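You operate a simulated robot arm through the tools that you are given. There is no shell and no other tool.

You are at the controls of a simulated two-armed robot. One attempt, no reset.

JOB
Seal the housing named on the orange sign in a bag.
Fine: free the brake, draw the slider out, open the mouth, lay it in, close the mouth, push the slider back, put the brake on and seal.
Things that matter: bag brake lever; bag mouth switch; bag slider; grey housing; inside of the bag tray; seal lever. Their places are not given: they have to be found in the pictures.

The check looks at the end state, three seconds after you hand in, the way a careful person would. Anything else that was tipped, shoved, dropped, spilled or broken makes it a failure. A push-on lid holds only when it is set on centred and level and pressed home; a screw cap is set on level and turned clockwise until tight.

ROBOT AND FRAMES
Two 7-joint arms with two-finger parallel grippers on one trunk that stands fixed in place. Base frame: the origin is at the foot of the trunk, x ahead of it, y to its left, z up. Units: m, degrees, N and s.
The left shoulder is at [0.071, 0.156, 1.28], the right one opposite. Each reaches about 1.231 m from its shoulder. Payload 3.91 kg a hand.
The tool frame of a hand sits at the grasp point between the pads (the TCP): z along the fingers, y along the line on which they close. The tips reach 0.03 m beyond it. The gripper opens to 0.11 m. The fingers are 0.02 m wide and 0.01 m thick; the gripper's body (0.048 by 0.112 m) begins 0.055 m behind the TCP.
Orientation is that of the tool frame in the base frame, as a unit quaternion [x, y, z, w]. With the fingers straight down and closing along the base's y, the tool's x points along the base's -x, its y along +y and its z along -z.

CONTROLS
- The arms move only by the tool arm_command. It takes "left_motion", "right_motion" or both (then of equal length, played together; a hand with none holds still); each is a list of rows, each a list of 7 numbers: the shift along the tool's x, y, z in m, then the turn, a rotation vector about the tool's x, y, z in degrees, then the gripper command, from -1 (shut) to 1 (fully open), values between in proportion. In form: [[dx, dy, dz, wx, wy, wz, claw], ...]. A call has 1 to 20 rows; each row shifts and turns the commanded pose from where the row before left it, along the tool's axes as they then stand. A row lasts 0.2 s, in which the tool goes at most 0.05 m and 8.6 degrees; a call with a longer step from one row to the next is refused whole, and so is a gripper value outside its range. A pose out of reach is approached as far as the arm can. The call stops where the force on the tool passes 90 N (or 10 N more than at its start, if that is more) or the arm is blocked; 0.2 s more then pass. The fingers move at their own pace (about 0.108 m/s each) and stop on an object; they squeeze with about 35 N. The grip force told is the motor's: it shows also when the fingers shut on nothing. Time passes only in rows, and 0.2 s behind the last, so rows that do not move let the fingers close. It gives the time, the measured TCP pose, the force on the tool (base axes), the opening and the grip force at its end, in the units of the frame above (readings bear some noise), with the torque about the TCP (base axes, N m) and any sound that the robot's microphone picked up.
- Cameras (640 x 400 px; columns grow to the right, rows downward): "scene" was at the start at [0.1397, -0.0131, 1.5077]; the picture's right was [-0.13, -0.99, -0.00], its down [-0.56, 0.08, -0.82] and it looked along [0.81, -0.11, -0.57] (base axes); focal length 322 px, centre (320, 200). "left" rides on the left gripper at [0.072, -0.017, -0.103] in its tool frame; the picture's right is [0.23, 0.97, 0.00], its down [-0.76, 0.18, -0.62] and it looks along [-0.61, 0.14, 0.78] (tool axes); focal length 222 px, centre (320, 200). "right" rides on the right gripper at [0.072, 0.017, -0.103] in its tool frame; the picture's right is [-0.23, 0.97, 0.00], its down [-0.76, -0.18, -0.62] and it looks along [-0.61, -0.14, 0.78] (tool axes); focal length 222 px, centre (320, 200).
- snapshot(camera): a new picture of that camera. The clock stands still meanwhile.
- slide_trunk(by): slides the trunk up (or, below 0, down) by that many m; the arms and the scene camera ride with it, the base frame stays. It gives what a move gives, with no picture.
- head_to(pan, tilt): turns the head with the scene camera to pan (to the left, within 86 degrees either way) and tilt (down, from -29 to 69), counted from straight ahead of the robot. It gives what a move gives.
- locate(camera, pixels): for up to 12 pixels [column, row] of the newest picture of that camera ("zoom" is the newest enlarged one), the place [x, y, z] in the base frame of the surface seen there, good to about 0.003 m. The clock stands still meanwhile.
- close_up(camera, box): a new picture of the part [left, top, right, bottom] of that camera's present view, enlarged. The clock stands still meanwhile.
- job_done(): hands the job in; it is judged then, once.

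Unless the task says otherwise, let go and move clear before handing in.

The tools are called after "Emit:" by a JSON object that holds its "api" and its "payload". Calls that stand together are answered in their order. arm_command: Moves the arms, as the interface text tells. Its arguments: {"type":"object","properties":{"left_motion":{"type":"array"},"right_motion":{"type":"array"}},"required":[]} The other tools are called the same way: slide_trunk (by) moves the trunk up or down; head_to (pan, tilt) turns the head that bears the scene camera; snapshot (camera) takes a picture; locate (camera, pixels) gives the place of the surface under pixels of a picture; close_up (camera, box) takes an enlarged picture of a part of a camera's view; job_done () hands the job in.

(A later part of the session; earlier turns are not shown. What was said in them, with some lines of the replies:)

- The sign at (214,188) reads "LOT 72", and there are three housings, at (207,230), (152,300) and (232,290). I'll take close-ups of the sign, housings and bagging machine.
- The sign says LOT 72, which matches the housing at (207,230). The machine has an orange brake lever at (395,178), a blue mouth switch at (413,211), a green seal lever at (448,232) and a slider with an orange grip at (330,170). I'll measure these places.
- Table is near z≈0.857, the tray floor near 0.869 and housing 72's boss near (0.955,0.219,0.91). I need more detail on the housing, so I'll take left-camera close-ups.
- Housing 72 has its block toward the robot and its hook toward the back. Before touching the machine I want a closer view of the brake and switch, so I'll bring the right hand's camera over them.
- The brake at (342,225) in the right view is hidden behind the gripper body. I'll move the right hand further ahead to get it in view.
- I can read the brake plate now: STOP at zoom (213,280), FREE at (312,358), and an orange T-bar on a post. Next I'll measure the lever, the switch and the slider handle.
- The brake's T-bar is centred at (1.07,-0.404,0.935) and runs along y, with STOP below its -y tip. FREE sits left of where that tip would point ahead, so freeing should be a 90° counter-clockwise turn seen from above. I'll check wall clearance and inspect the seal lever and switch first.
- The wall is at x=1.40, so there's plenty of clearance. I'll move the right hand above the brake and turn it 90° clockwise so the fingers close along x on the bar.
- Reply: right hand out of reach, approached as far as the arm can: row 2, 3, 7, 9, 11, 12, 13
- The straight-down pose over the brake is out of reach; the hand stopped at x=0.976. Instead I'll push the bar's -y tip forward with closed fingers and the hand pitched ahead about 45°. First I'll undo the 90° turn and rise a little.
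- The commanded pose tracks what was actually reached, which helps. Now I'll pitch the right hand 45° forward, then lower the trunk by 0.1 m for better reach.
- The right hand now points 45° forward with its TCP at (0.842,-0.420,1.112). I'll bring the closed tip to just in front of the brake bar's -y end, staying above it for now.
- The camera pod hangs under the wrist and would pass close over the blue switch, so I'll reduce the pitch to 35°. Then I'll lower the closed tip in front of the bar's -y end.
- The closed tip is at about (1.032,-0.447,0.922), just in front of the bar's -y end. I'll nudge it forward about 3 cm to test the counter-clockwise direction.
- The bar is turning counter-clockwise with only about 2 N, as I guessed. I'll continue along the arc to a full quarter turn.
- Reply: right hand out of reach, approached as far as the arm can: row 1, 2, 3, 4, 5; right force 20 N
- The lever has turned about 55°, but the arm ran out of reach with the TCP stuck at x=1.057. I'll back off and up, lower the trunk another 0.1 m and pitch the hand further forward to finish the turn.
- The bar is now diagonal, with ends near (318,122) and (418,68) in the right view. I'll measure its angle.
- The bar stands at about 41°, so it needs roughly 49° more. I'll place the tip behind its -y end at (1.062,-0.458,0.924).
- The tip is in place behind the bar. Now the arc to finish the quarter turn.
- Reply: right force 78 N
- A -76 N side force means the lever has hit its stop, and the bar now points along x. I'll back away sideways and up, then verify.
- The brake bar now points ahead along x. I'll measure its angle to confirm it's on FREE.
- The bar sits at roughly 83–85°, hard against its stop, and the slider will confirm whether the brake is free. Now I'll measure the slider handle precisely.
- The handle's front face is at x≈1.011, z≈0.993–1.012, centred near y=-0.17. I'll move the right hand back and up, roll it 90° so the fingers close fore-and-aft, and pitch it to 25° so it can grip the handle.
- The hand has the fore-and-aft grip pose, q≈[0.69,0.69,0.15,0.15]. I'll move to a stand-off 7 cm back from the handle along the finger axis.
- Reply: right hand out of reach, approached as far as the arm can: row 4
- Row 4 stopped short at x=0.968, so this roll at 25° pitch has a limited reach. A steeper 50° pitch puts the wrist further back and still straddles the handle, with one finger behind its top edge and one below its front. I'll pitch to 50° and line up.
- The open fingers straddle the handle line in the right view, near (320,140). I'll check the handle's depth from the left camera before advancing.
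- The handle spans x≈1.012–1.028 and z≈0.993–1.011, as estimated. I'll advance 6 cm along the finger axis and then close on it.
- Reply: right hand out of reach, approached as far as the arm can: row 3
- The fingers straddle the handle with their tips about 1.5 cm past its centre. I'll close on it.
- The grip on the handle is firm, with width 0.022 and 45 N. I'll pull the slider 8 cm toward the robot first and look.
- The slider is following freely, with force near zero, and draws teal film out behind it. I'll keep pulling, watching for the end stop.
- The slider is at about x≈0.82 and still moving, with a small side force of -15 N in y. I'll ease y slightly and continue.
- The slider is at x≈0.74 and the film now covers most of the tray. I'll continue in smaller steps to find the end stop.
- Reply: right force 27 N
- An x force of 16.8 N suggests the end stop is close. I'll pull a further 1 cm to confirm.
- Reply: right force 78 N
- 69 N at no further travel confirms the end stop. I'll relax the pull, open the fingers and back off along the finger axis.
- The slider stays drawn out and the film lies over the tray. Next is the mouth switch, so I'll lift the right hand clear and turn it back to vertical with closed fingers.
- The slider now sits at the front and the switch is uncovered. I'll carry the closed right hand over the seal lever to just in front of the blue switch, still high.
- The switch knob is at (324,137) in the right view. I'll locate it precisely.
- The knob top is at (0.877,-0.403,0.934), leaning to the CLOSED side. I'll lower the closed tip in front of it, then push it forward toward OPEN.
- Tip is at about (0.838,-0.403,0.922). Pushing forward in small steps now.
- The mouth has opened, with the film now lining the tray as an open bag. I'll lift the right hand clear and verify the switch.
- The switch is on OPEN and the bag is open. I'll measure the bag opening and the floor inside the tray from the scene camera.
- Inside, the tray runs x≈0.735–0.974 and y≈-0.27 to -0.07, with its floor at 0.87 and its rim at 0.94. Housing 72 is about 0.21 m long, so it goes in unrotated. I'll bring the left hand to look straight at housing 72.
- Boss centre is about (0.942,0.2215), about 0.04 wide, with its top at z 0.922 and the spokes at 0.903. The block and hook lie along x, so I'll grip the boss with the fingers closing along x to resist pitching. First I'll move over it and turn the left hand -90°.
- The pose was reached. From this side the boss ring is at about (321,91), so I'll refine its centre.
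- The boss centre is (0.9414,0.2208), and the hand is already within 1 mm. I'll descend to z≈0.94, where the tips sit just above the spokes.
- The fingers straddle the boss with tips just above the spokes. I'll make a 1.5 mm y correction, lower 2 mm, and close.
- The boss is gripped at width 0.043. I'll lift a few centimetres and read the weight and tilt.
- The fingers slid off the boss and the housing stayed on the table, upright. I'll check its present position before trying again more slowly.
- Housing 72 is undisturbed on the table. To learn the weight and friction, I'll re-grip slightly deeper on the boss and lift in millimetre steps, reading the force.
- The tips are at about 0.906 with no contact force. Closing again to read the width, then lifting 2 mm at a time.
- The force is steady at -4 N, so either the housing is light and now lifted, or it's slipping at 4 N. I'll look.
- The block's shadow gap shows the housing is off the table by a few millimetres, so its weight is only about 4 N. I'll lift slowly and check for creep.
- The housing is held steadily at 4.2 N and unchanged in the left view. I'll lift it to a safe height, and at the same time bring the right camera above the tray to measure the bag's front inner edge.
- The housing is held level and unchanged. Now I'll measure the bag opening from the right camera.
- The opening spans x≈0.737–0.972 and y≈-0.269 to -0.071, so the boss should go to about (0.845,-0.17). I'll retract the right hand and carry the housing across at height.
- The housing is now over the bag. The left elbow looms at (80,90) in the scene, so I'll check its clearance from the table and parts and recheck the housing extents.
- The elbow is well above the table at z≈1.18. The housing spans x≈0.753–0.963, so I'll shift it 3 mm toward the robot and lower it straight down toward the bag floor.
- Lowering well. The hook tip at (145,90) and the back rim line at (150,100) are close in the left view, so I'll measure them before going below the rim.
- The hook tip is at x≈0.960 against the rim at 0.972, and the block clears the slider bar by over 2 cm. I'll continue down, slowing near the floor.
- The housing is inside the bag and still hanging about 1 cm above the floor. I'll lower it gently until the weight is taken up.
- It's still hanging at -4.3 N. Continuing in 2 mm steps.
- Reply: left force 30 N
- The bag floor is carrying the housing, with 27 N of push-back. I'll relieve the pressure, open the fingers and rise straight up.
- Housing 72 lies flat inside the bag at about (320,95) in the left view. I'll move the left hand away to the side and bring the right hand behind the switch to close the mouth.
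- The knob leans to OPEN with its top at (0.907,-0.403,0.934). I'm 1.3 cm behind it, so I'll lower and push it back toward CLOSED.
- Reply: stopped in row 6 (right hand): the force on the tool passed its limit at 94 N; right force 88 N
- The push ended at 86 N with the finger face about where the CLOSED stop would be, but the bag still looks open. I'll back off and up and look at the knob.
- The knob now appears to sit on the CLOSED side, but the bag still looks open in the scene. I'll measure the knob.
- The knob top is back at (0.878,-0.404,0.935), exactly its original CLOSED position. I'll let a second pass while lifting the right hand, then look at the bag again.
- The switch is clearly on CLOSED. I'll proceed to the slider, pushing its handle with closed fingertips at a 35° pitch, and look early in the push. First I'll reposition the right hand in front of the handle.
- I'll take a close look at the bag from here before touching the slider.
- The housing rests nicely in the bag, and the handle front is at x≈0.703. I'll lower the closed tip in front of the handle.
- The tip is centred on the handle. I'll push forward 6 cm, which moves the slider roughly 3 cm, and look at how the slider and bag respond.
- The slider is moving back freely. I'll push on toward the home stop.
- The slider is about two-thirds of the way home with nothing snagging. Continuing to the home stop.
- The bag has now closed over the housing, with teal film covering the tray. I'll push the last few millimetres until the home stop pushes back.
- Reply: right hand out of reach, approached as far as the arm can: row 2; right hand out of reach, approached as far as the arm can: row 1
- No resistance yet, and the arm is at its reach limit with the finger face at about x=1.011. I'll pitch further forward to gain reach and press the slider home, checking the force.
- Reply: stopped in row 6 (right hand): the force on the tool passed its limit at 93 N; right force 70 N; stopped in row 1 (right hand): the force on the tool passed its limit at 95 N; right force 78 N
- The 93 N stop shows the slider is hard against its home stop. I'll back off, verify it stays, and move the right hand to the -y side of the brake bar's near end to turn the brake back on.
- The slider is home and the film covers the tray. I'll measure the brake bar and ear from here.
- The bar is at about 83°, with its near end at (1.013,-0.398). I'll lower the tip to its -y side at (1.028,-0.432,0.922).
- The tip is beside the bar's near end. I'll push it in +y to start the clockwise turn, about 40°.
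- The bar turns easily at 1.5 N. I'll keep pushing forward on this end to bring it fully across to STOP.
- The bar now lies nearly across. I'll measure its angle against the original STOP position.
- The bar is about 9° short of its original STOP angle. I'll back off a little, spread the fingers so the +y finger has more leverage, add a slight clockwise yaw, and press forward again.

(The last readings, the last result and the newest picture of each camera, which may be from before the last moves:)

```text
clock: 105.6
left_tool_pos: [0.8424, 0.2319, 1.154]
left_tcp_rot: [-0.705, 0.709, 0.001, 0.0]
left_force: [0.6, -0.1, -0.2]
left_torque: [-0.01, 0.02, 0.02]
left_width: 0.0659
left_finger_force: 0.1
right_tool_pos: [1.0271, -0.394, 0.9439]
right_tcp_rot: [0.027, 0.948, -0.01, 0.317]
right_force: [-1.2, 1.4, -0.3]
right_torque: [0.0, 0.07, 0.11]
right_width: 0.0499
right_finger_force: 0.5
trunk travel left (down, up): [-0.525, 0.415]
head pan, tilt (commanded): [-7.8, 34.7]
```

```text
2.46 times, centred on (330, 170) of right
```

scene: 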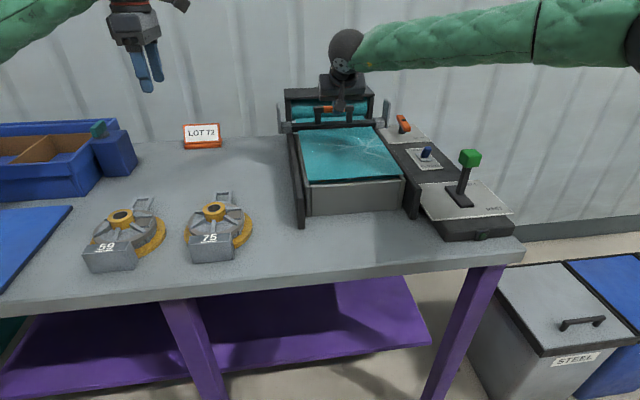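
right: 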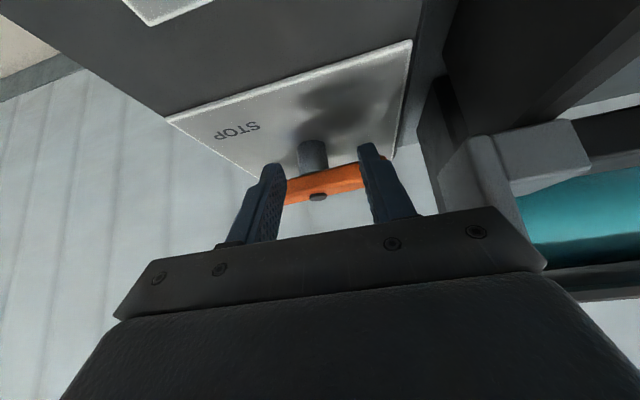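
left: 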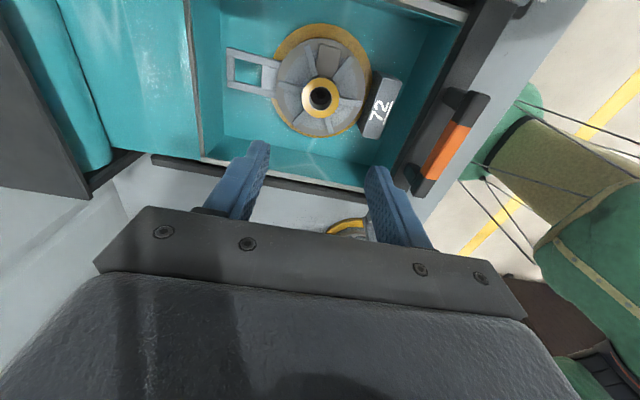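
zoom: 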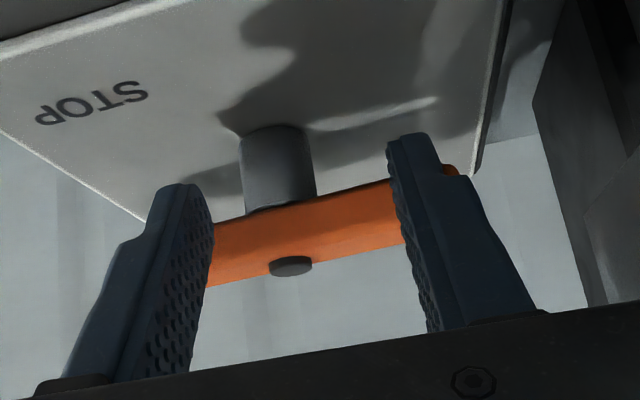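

The spread fingers are in front of the bar with the +y finger touching. I'll press forward another 6 mm.

Emit:
{"api": "arm_command", "payload": {"right_motion": [[-0.0032, 0, 0.0024, 0, 0, 0, -0.1], [0, 0, 0, 0, 0, 0, -0.1]]}}

Emit:
{"api": "arm_command", "payload": {"right_motion": [[-0.0024, 0, 0.0018, 0, 0, 0, -0.1], [0, 0, 0, 0, 0, 0, -0.1]]}}

Emit:
{"api": "snapshot", "payload": {"camera": "right"}}

Emit:
{"api": "locate", "payload": {"camera": "right", "pixels": [[295, 185], [305, 184], [320, 180], [335, 177], [350, 174], [355, 172]]}}

```text
clock: 106.2
left_tool_pos: [0.8424, 0.2312, 1.1544]
left_tcp_rot: [-0.706, 0.708, -0.001, 0.0]
left_force: [-0.3, 0.2, 0.7]
left_torque: [-0.06, 0.0, 0.01]
left_width: 0.0661
left_finger_force: 0.0
right_tool_pos: [1.0317, -0.3938, 0.9457]
right_tcp_rot: [0.026, 0.948, -0.01, 0.317]
right_force: [-6.9, 1.8, 1.5]
right_torque: [0.18, 0.09, 0.24]
right_width: 0.0502
right_finger_force: 0.3
trunk travel left (down, up): [-0.525, 0.415]
head pan, tilt (commanded): [-7.8, 34.7]
```

```text
clock: 106.8
left_tool_pos: [0.8419, 0.2315, 1.1538]
left_tcp_rot: [-0.706, 0.708, -0.001, 0.0]
left_force: [0.6, 0.0, 0.3]
left_torque: [-0.01, 0.01, -0.01]
left_width: 0.0661
left_finger_force: 0.2
right_tool_pos: [1.0321, -0.3943, 0.9448]
right_tcp_rot: [0.027, 0.948, -0.01, 0.318]
right_force: [-28.1, 3.6, -0.1]
right_torque: [0.09, 0.54, 0.88]
right_width: 0.0503
right_finger_force: 1.0
trunk travel left (down, up): [-0.525, 0.415]
head pan, tilt (commanded): [-7.8, 34.7]
```

```text
taken
```

right: 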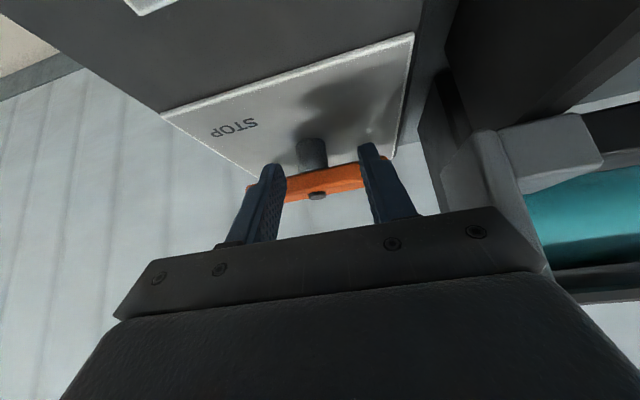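

```text
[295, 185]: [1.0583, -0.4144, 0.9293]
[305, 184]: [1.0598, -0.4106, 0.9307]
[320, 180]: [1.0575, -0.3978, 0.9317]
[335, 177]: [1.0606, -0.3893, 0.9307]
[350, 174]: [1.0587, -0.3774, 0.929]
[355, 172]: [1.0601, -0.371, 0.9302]
```

The 28 N borne by the +y finger and a bar slope near 0° show the brake is hard on its STOP position. I'll retract and verify.

Emit:
{"api": "arm_command", "payload": {"right_motion": [[0.0096, 0, -0.0072, 0, 0, 0, -0.1], [0, 0, -0.04, -1.8, 0, -2.4, -0.1], [0, 0, -0.045, 0, 0, 0, -1], [0, 0, -0.045, 0, 0, 0, -1]]}}

Emit:
{"api": "snapshot", "payload": {"camera": "right"}}

Emit:
{"api": "snapshot", "payload": {"camera": "scene"}}

Emit:
{"api": "close_up", "payload": {"camera": "scene", "box": [270, 60, 530, 240]}}

```text
clock: 107.8
left_tool_pos: [0.8416, 0.2326, 1.1562]
left_tcp_rot: [0.707, -0.707, 0.001, -0.001]
left_force: [-1.0, -0.1, 0.5]
left_torque: [0.0, -0.05, 0.01]
left_width: 0.0664
left_finger_force: 0.1
right_tool_pos: [0.9444, -0.3911, 1.0514]
right_tcp_rot: [0.002, 0.948, -0.002, 0.318]
right_force: [0.0, 0.8, 0.4]
right_torque: [0.01, 0.02, -0.01]
right_width: 0.0
right_finger_force: 35.2
trunk travel left (down, up): [-0.525, 0.415]
head pan, tilt (commanded): [-7.8, 34.7]
```

```text
taken
```

right: 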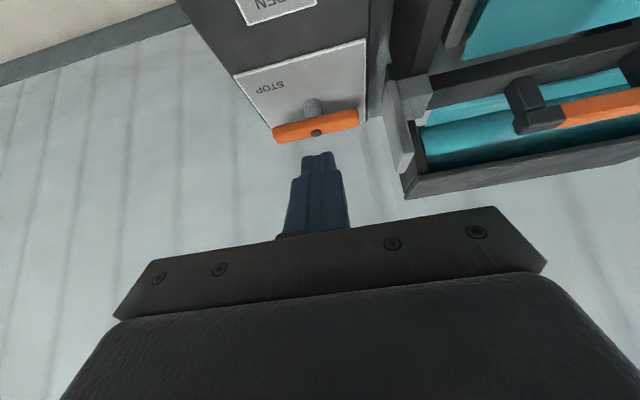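

```text
taken
```

scene: 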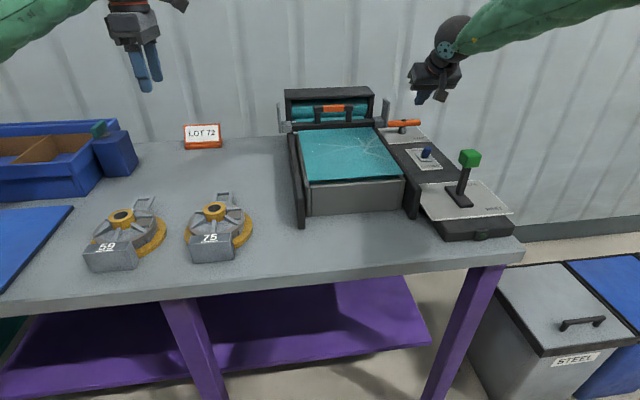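

```text
2.22 times, centred on (400, 150) of scene
```

zoom: 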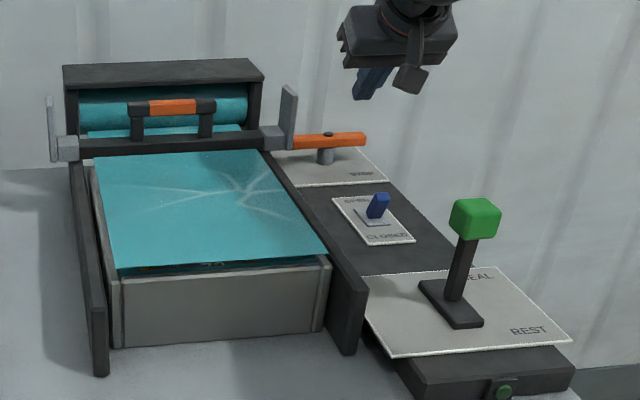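

The brake is across on STOP, the slider home and the switch CLOSED. Now the seal lever: I'll measure its knob, stem and base.

Emit:
{"api": "close_up", "payload": {"camera": "scene", "box": [410, 130, 530, 250]}}

Emit:
{"api": "locate", "payload": {"camera": "zoom", "pixels": [[255, 95], [280, 80], [300, 70], [240, 200], [245, 180], [225, 225], [170, 205], [260, 255], [290, 245], [300, 185], [370, 265], [330, 380]]}}

```text
3.33 times, centred on (470, 190) of scene
```

zoom: 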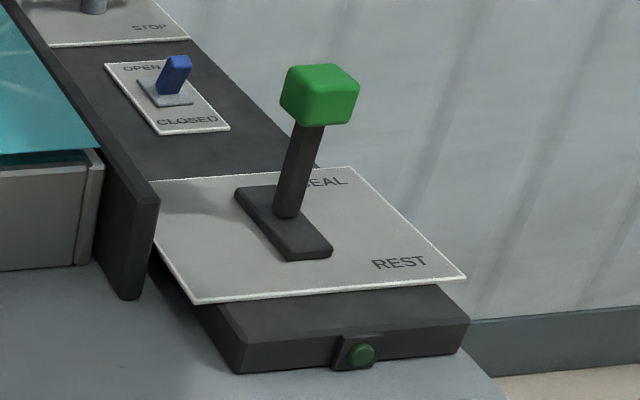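

```text
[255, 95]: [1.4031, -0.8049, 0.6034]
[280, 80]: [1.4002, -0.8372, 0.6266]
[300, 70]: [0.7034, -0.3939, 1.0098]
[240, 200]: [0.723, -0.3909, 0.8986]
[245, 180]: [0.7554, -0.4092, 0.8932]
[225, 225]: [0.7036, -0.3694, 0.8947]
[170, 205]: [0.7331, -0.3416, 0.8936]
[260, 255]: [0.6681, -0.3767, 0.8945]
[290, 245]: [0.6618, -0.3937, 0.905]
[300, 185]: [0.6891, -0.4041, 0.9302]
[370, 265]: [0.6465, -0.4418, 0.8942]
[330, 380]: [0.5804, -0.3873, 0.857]
```

Now I'll bring the right hand up, level it vertical, and move back behind the seal lever to view and measure it.

Emit:
{"api": "arm_command", "payload": {"right_motion": [[-0.0047, 0, -0.0435, 0, 0, 0, -1], [-0.0047, 0, -0.0435, 0, 0, 0, -1], [-0.0047, 0, -0.0435, 0, 0, 0, -1], [-0.0047, 0, -0.0435, 0, 0, 0, -1], [0, 0, 0, 0, 7.4, 0, -1], [0, 0, 0, 0, 7.4, 0, -1], [0, 0, 0, 0, 7.4, 0, -1], [0, 0, 0, 0, 7.4, 0, -1], [0, 0, 0, 0, 7.4, 0, -1], [0.045, 0, 0, 0, 0, 0, -1], [0.045, 0, 0, 0, 0, 0, -1], [0.045, 0, 0, 0, 0, 0, -1], [0.045, 0, 0, 0, 0, 0, -1], [0.045, 0, 0, 0, 0, 0, -1], [0.045, 0, 0, 0, 0, 0, -1]]}}

Emit:
{"api": "snapshot", "payload": {"camera": "right"}}

Emit:
{"api": "close_up", "payload": {"camera": "right", "box": [220, 0, 440, 160]}}

```text
clock: 111.0
left_tool_pos: [0.841, 0.2314, 1.1557]
left_tcp_rot: [0.707, -0.707, 0.0, 0.0]
left_force: [-0.9, -0.2, 0.2]
left_torque: [0.02, -0.03, -0.02]
left_width: 0.066
left_finger_force: 0.0
right_tool_pos: [0.5835, -0.3887, 1.1951]
right_tcp_rot: [0.003, 1.0, 0.0, 0.001]
right_force: [-1.1, 0.2, -0.9]
right_torque: [0.0, -0.01, -0.02]
right_width: 0.0002
right_finger_force: 35.3
trunk travel left (down, up): [-0.525, 0.415]
head pan, tilt (commanded): [-7.8, 34.7]
```

```text
taken
```

right: 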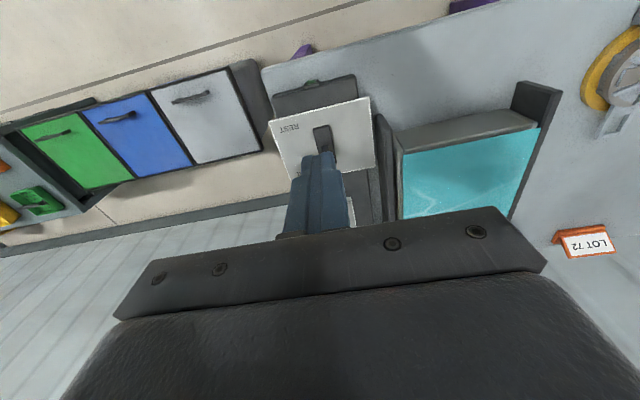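

```text
2.50 times, centred on (330, 80) of right
```

zoom: 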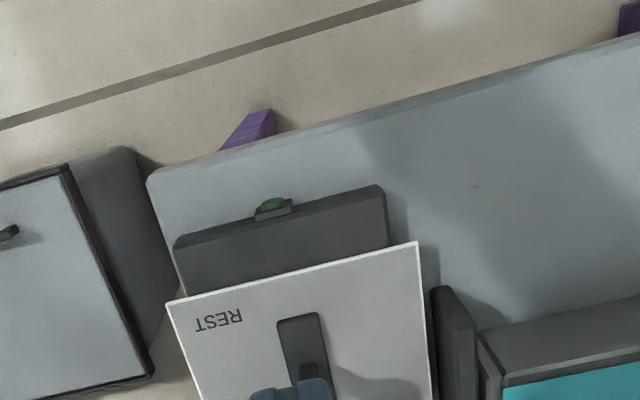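

The fingers hide the knob. I'll shift 10 cm to +y for a clear look.

Emit:
{"api": "arm_command", "payload": {"right_motion": [[0, 0.045, 0, 0, 0, 0, -1], [0, 0.045, 0, 0, 0, 0, -1], [0, 0, 0, 0, 0, 0, -1]]}}

Emit:
{"api": "snapshot", "payload": {"camera": "right"}}

Emit:
{"api": "close_up", "payload": {"camera": "right", "box": [180, 60, 340, 180]}}

```text
clock: 111.8
left_tool_pos: [0.8424, 0.2302, 1.1545]
left_tcp_rot: [-0.706, 0.708, 0.001, 0.0]
left_force: [-0.4, -0.6, -0.1]
left_torque: [0.0, 0.0, -0.02]
left_width: 0.066
left_finger_force: 0.1
right_tool_pos: [0.5861, -0.3027, 1.1939]
right_tcp_rot: [0.004, 1.0, 0.001, 0.0]
right_force: [0.5, -0.3, 0.5]
right_torque: [0.05, 0.0, -0.02]
right_width: 0.0001
right_finger_force: 34.6
trunk travel left (down, up): [-0.525, 0.415]
head pan, tilt (commanded): [-7.8, 34.7]
```

```text
taken
```

right: 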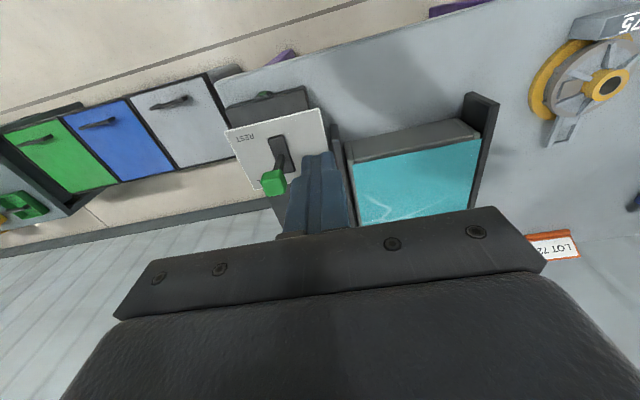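

```text
3.33 times, centred on (260, 120) of right
```

zoom: 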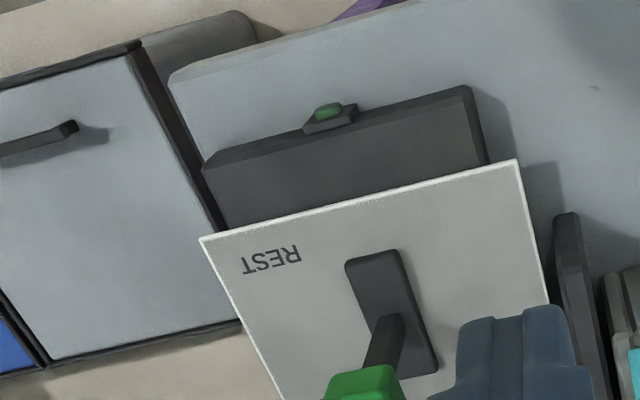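

Emit:
{"api": "locate", "payload": {"camera": "right", "pixels": [[272, 178], [268, 192], [283, 180], [274, 172], [278, 160], [279, 152], [284, 150], [272, 140], [289, 168], [264, 140], [265, 183], [282, 190]]}}

Emit:
{"api": "close_up", "payload": {"camera": "right", "box": [230, 120, 330, 210]}}

```text
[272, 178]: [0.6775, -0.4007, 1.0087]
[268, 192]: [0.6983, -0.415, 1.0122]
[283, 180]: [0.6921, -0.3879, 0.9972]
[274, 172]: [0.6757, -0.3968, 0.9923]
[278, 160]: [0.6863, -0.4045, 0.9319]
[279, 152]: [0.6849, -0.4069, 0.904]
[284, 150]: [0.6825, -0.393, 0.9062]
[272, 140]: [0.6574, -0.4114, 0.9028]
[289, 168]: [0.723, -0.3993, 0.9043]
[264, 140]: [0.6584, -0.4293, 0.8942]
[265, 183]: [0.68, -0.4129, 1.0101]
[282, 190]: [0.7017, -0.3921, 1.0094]
```

```text
4.44 times, centred on (280, 165) of right
```

zoom: 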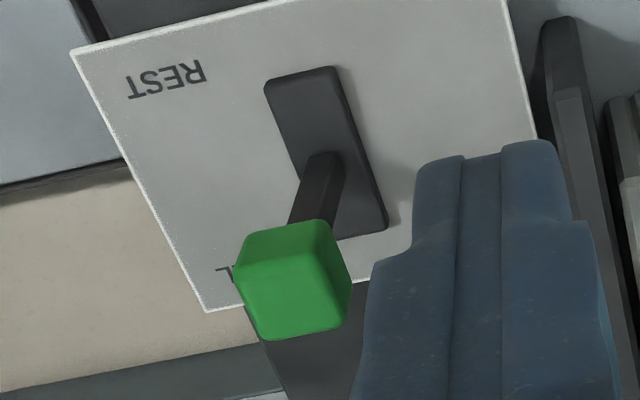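

The knob is at x≈0.676–0.704, y≈-0.40, z≈0.985–1.012, upright over its slot, with SEAL on the far (+x) side. I'll lower the closed tip in front of the knob so I can push it forward.

Emit:
{"api": "arm_command", "payload": {"right_motion": [[-0.0155, -0.0327, 0, 0, 0, 0, -1], [-0.0155, -0.0327, 0, 0, 0, 0, -1], [-0.0155, -0.0327, 0, 0, 0, 0, -1], [0, 0, 0.038, 0, 0, 0, -1], [0, 0, 0.038, 0, 0, 0, -1], [0, 0, 0.038, 0, 0, 0, -1], [0, 0, 0.038, 0, 0, 0, -1], [0, 0, 0.036, 0, 0, 0, -1], [0, 0, 0, 0, 0, 0, -1]]}}

Emit:
{"api": "snapshot", "payload": {"camera": "right"}}

Emit:
{"api": "snapshot", "payload": {"camera": "scene"}}

```text
clock: 113.8
left_tool_pos: [0.8426, 0.2303, 1.1557]
left_tcp_rot: [-0.707, 0.708, 0.0, 0.0]
left_force: [-0.6, -0.8, -0.1]
left_torque: [0.02, -0.04, -0.01]
left_width: 0.0661
left_finger_force: 0.1
right_tool_pos: [0.6294, -0.3968, 1.007]
right_tcp_rot: [0.003, 1.0, -0.001, 0.001]
right_force: [-0.2, 0.2, 0.0]
right_torque: [0.0, 0.02, 0.0]
right_width: 0.0003
right_finger_force: 35.1
trunk travel left (down, up): [-0.525, 0.415]
head pan, tilt (commanded): [-7.8, 34.7]
```

```text
taken
```

right: 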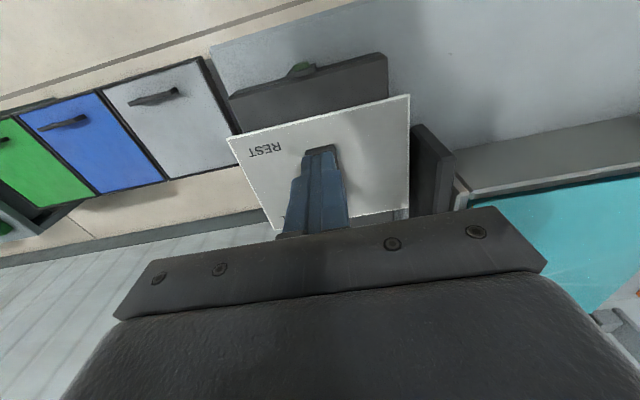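

```text
taken
```

scene: 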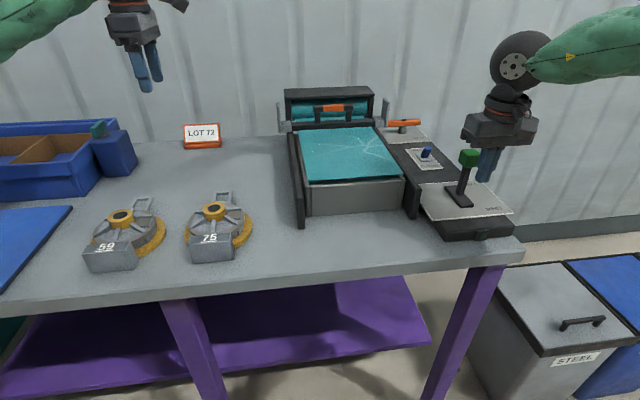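

The tip is about 3.5 cm in front of the knob. I'll push forward in 1 cm steps.

Emit:
{"api": "arm_command", "payload": {"right_motion": [[-0.015, 0, 0, 0, 0, 0, -1], [-0.015, 0, 0, 0, 0, 0, -1], [-0.01, 0, 0, 0, 0, 0, -1], [-0.01, 0, 0, 0, 0, 0, -1], [-0.01, 0, 0, 0, 0, 0, -1], [0, 0, 0, 0, 0, 0, -1]]}}

Emit:
{"api": "close_up", "payload": {"camera": "scene", "box": [380, 90, 540, 250]}}

```text
clock: 115.2
left_tool_pos: [0.8414, 0.233, 1.154]
left_tcp_rot: [-0.707, 0.707, 0.0, -0.001]
left_force: [0.0, 0.2, 0.0]
left_torque: [0.03, -0.02, 0.01]
left_width: 0.0659
left_finger_force: 0.0
right_tool_pos: [0.6912, -0.3997, 1.0072]
right_tcp_rot: [0.003, 1.0, -0.002, 0.001]
right_force: [-2.4, 1.0, 0.1]
right_torque: [0.07, 0.08, 0.02]
right_width: 0.0001
right_finger_force: 34.8
trunk travel left (down, up): [-0.525, 0.415]
head pan, tilt (commanded): [-7.8, 34.7]
```

```text
2.50 times, centred on (460, 170) of scene
```

zoom: 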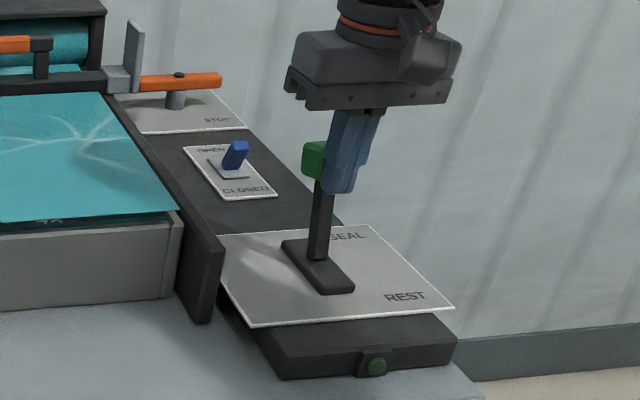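

The lever is moving forward with only 2.4 N. I'll continue.

Emit:
{"api": "arm_command", "payload": {"right_motion": [[-0.01, 0, 0, 0, 0, 0, -1], [-0.01, 0, 0.001, 0, 0, 0, -1], [-0.01, 0, 0.002, 0, 0, 0, -1], [0, 0, 0, 0, 0, 0, -1]]}}

Emit:
{"api": "close_up", "payload": {"camera": "scene", "box": [380, 90, 540, 250]}}

```text
clock: 116.2
left_tool_pos: [0.8373, 0.2311, 1.1605]
left_tcp_rot: [0.707, -0.707, 0.001, -0.001]
left_force: [-0.7, 0.4, 0.2]
left_torque: [0.0, 0.0, 0.0]
left_width: 0.0657
left_finger_force: 0.1
right_tool_pos: [0.7107, -0.3968, 1.0067]
right_tcp_rot: [0.001, 1.0, -0.003, -0.007]
right_force: [-65.3, -15.1, 13.4]
right_torque: [-0.94, 1.68, -0.04]
right_width: 0.0
right_finger_force: 35.0
trunk travel left (down, up): [-0.525, 0.415]
head pan, tilt (commanded): [-7.8, 34.7]
stopped in row 4 (right hand): the force on the tool passed its limit at 96 N (the readings are from after the stop); the commanded pose is now the measured one
```

```text
2.50 times, centred on (460, 170) of scene
```

zoom: 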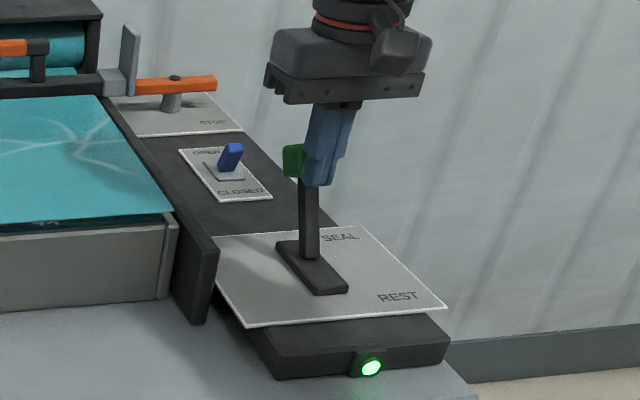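

The green lamp at the front lit up as the lever hit its SEAL stop. I'll back the hand away and check whether the lamp and lever hold.

Emit:
{"api": "arm_command", "payload": {"right_motion": [[0.015, 0, 0, 0, 0, 0, -1], [0.03, 0, 0, 0, 0, 0, -1], [0.04, 0, 0, 0, 0, 0, -1], [0, 0, -0.045, 0, 0, 0, -1], [0, 0, -0.045, 0, 0, 0, -1], [0, 0, -0.045, 0, 0, 0, -1], [0, -0.03, -0.03, 0, 0, 0, -1], [0, -0.03, -0.03, 0, 0, 0, -1]]}}

Emit:
{"api": "snapshot", "payload": {"camera": "scene"}}

Emit:
{"api": "close_up", "payload": {"camera": "scene", "box": [270, 80, 530, 250]}}

Emit:
{"api": "snapshot", "payload": {"camera": "right"}}

```text
clock: 118.0
left_tool_pos: [0.8449, 0.2336, 1.1549]
left_tcp_rot: [0.707, -0.707, 0.0, 0.001]
left_force: [0.9, 0.4, 0.3]
left_torque: [-0.04, 0.01, -0.01]
left_width: 0.0659
left_finger_force: 0.1
right_tool_pos: [0.6352, -0.4556, 1.1967]
right_tcp_rot: [0.0, 1.0, -0.002, -0.007]
right_force: [-0.8, -0.6, -1.7]
right_torque: [-0.03, 0.01, 0.01]
right_width: 0.0001
right_finger_force: 35.4
trunk travel left (down, up): [-0.525, 0.415]
head pan, tilt (commanded): [-7.8, 34.7]
```

```text
taken
```

scene: 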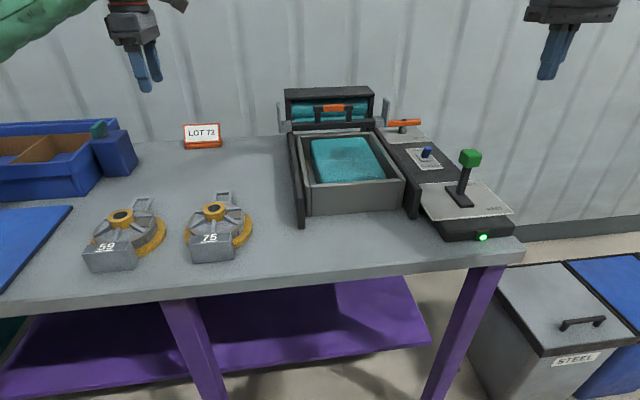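

```text
2.35 times, centred on (400, 165) of scene
```

zoom: 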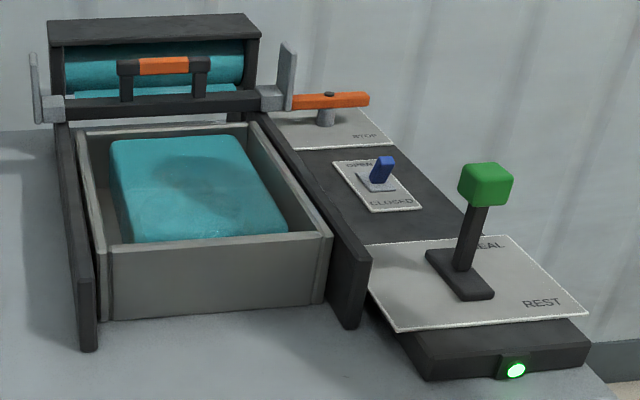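

```text
taken
```

right: 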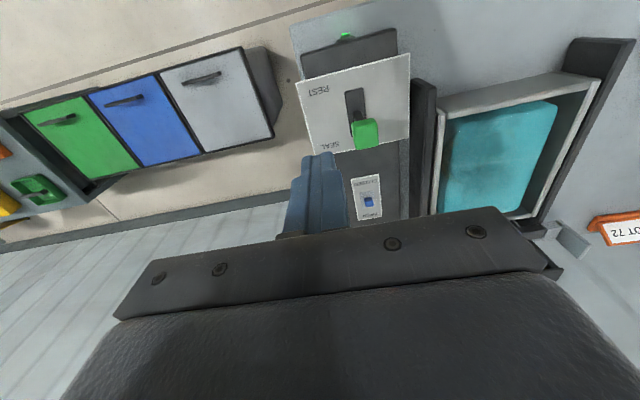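

The bag is sealed: a teal packet lies in the tray, the lamp is green, and the seal lever has sprung back to rest. The slider is home, the brake is across on STOP, the switch is CLOSED, and housings 59 and 75 and the sign are undisturbed. Both hands are clear, so I'm handing in.

Emit:
{"api": "job_done", "payload": {}}

```text
The job is handed in.
```

Housing 72, the one named on the orange sign, is sealed in a bag and the job is handed in. A closed teal packet lies in the tray, and the machine's front lamp turned green when I pressed the seal lever.

- **Machine state:** The slider is back at its home stop, the brake is on STOP, and the mouth switch is on CLOSED. The seal lever sprang back to rest by itself after sealing.
- **First grip failed:** My first grip on the housing slid off while lifting. The housing stayed upright on the table, and I gripped it again lower and lifted it cleanly.
- **Force limits:** I pressed the mouth switch, the slider and the seal lever firmly enough to trip the force limit at about 95 N, each time against its end stop. Nothing looked damaged afterwards.
- **Surroundings:** Housings 59 and 75 and the sign look undisturbed in the final picture. Both hands are clear and empty.
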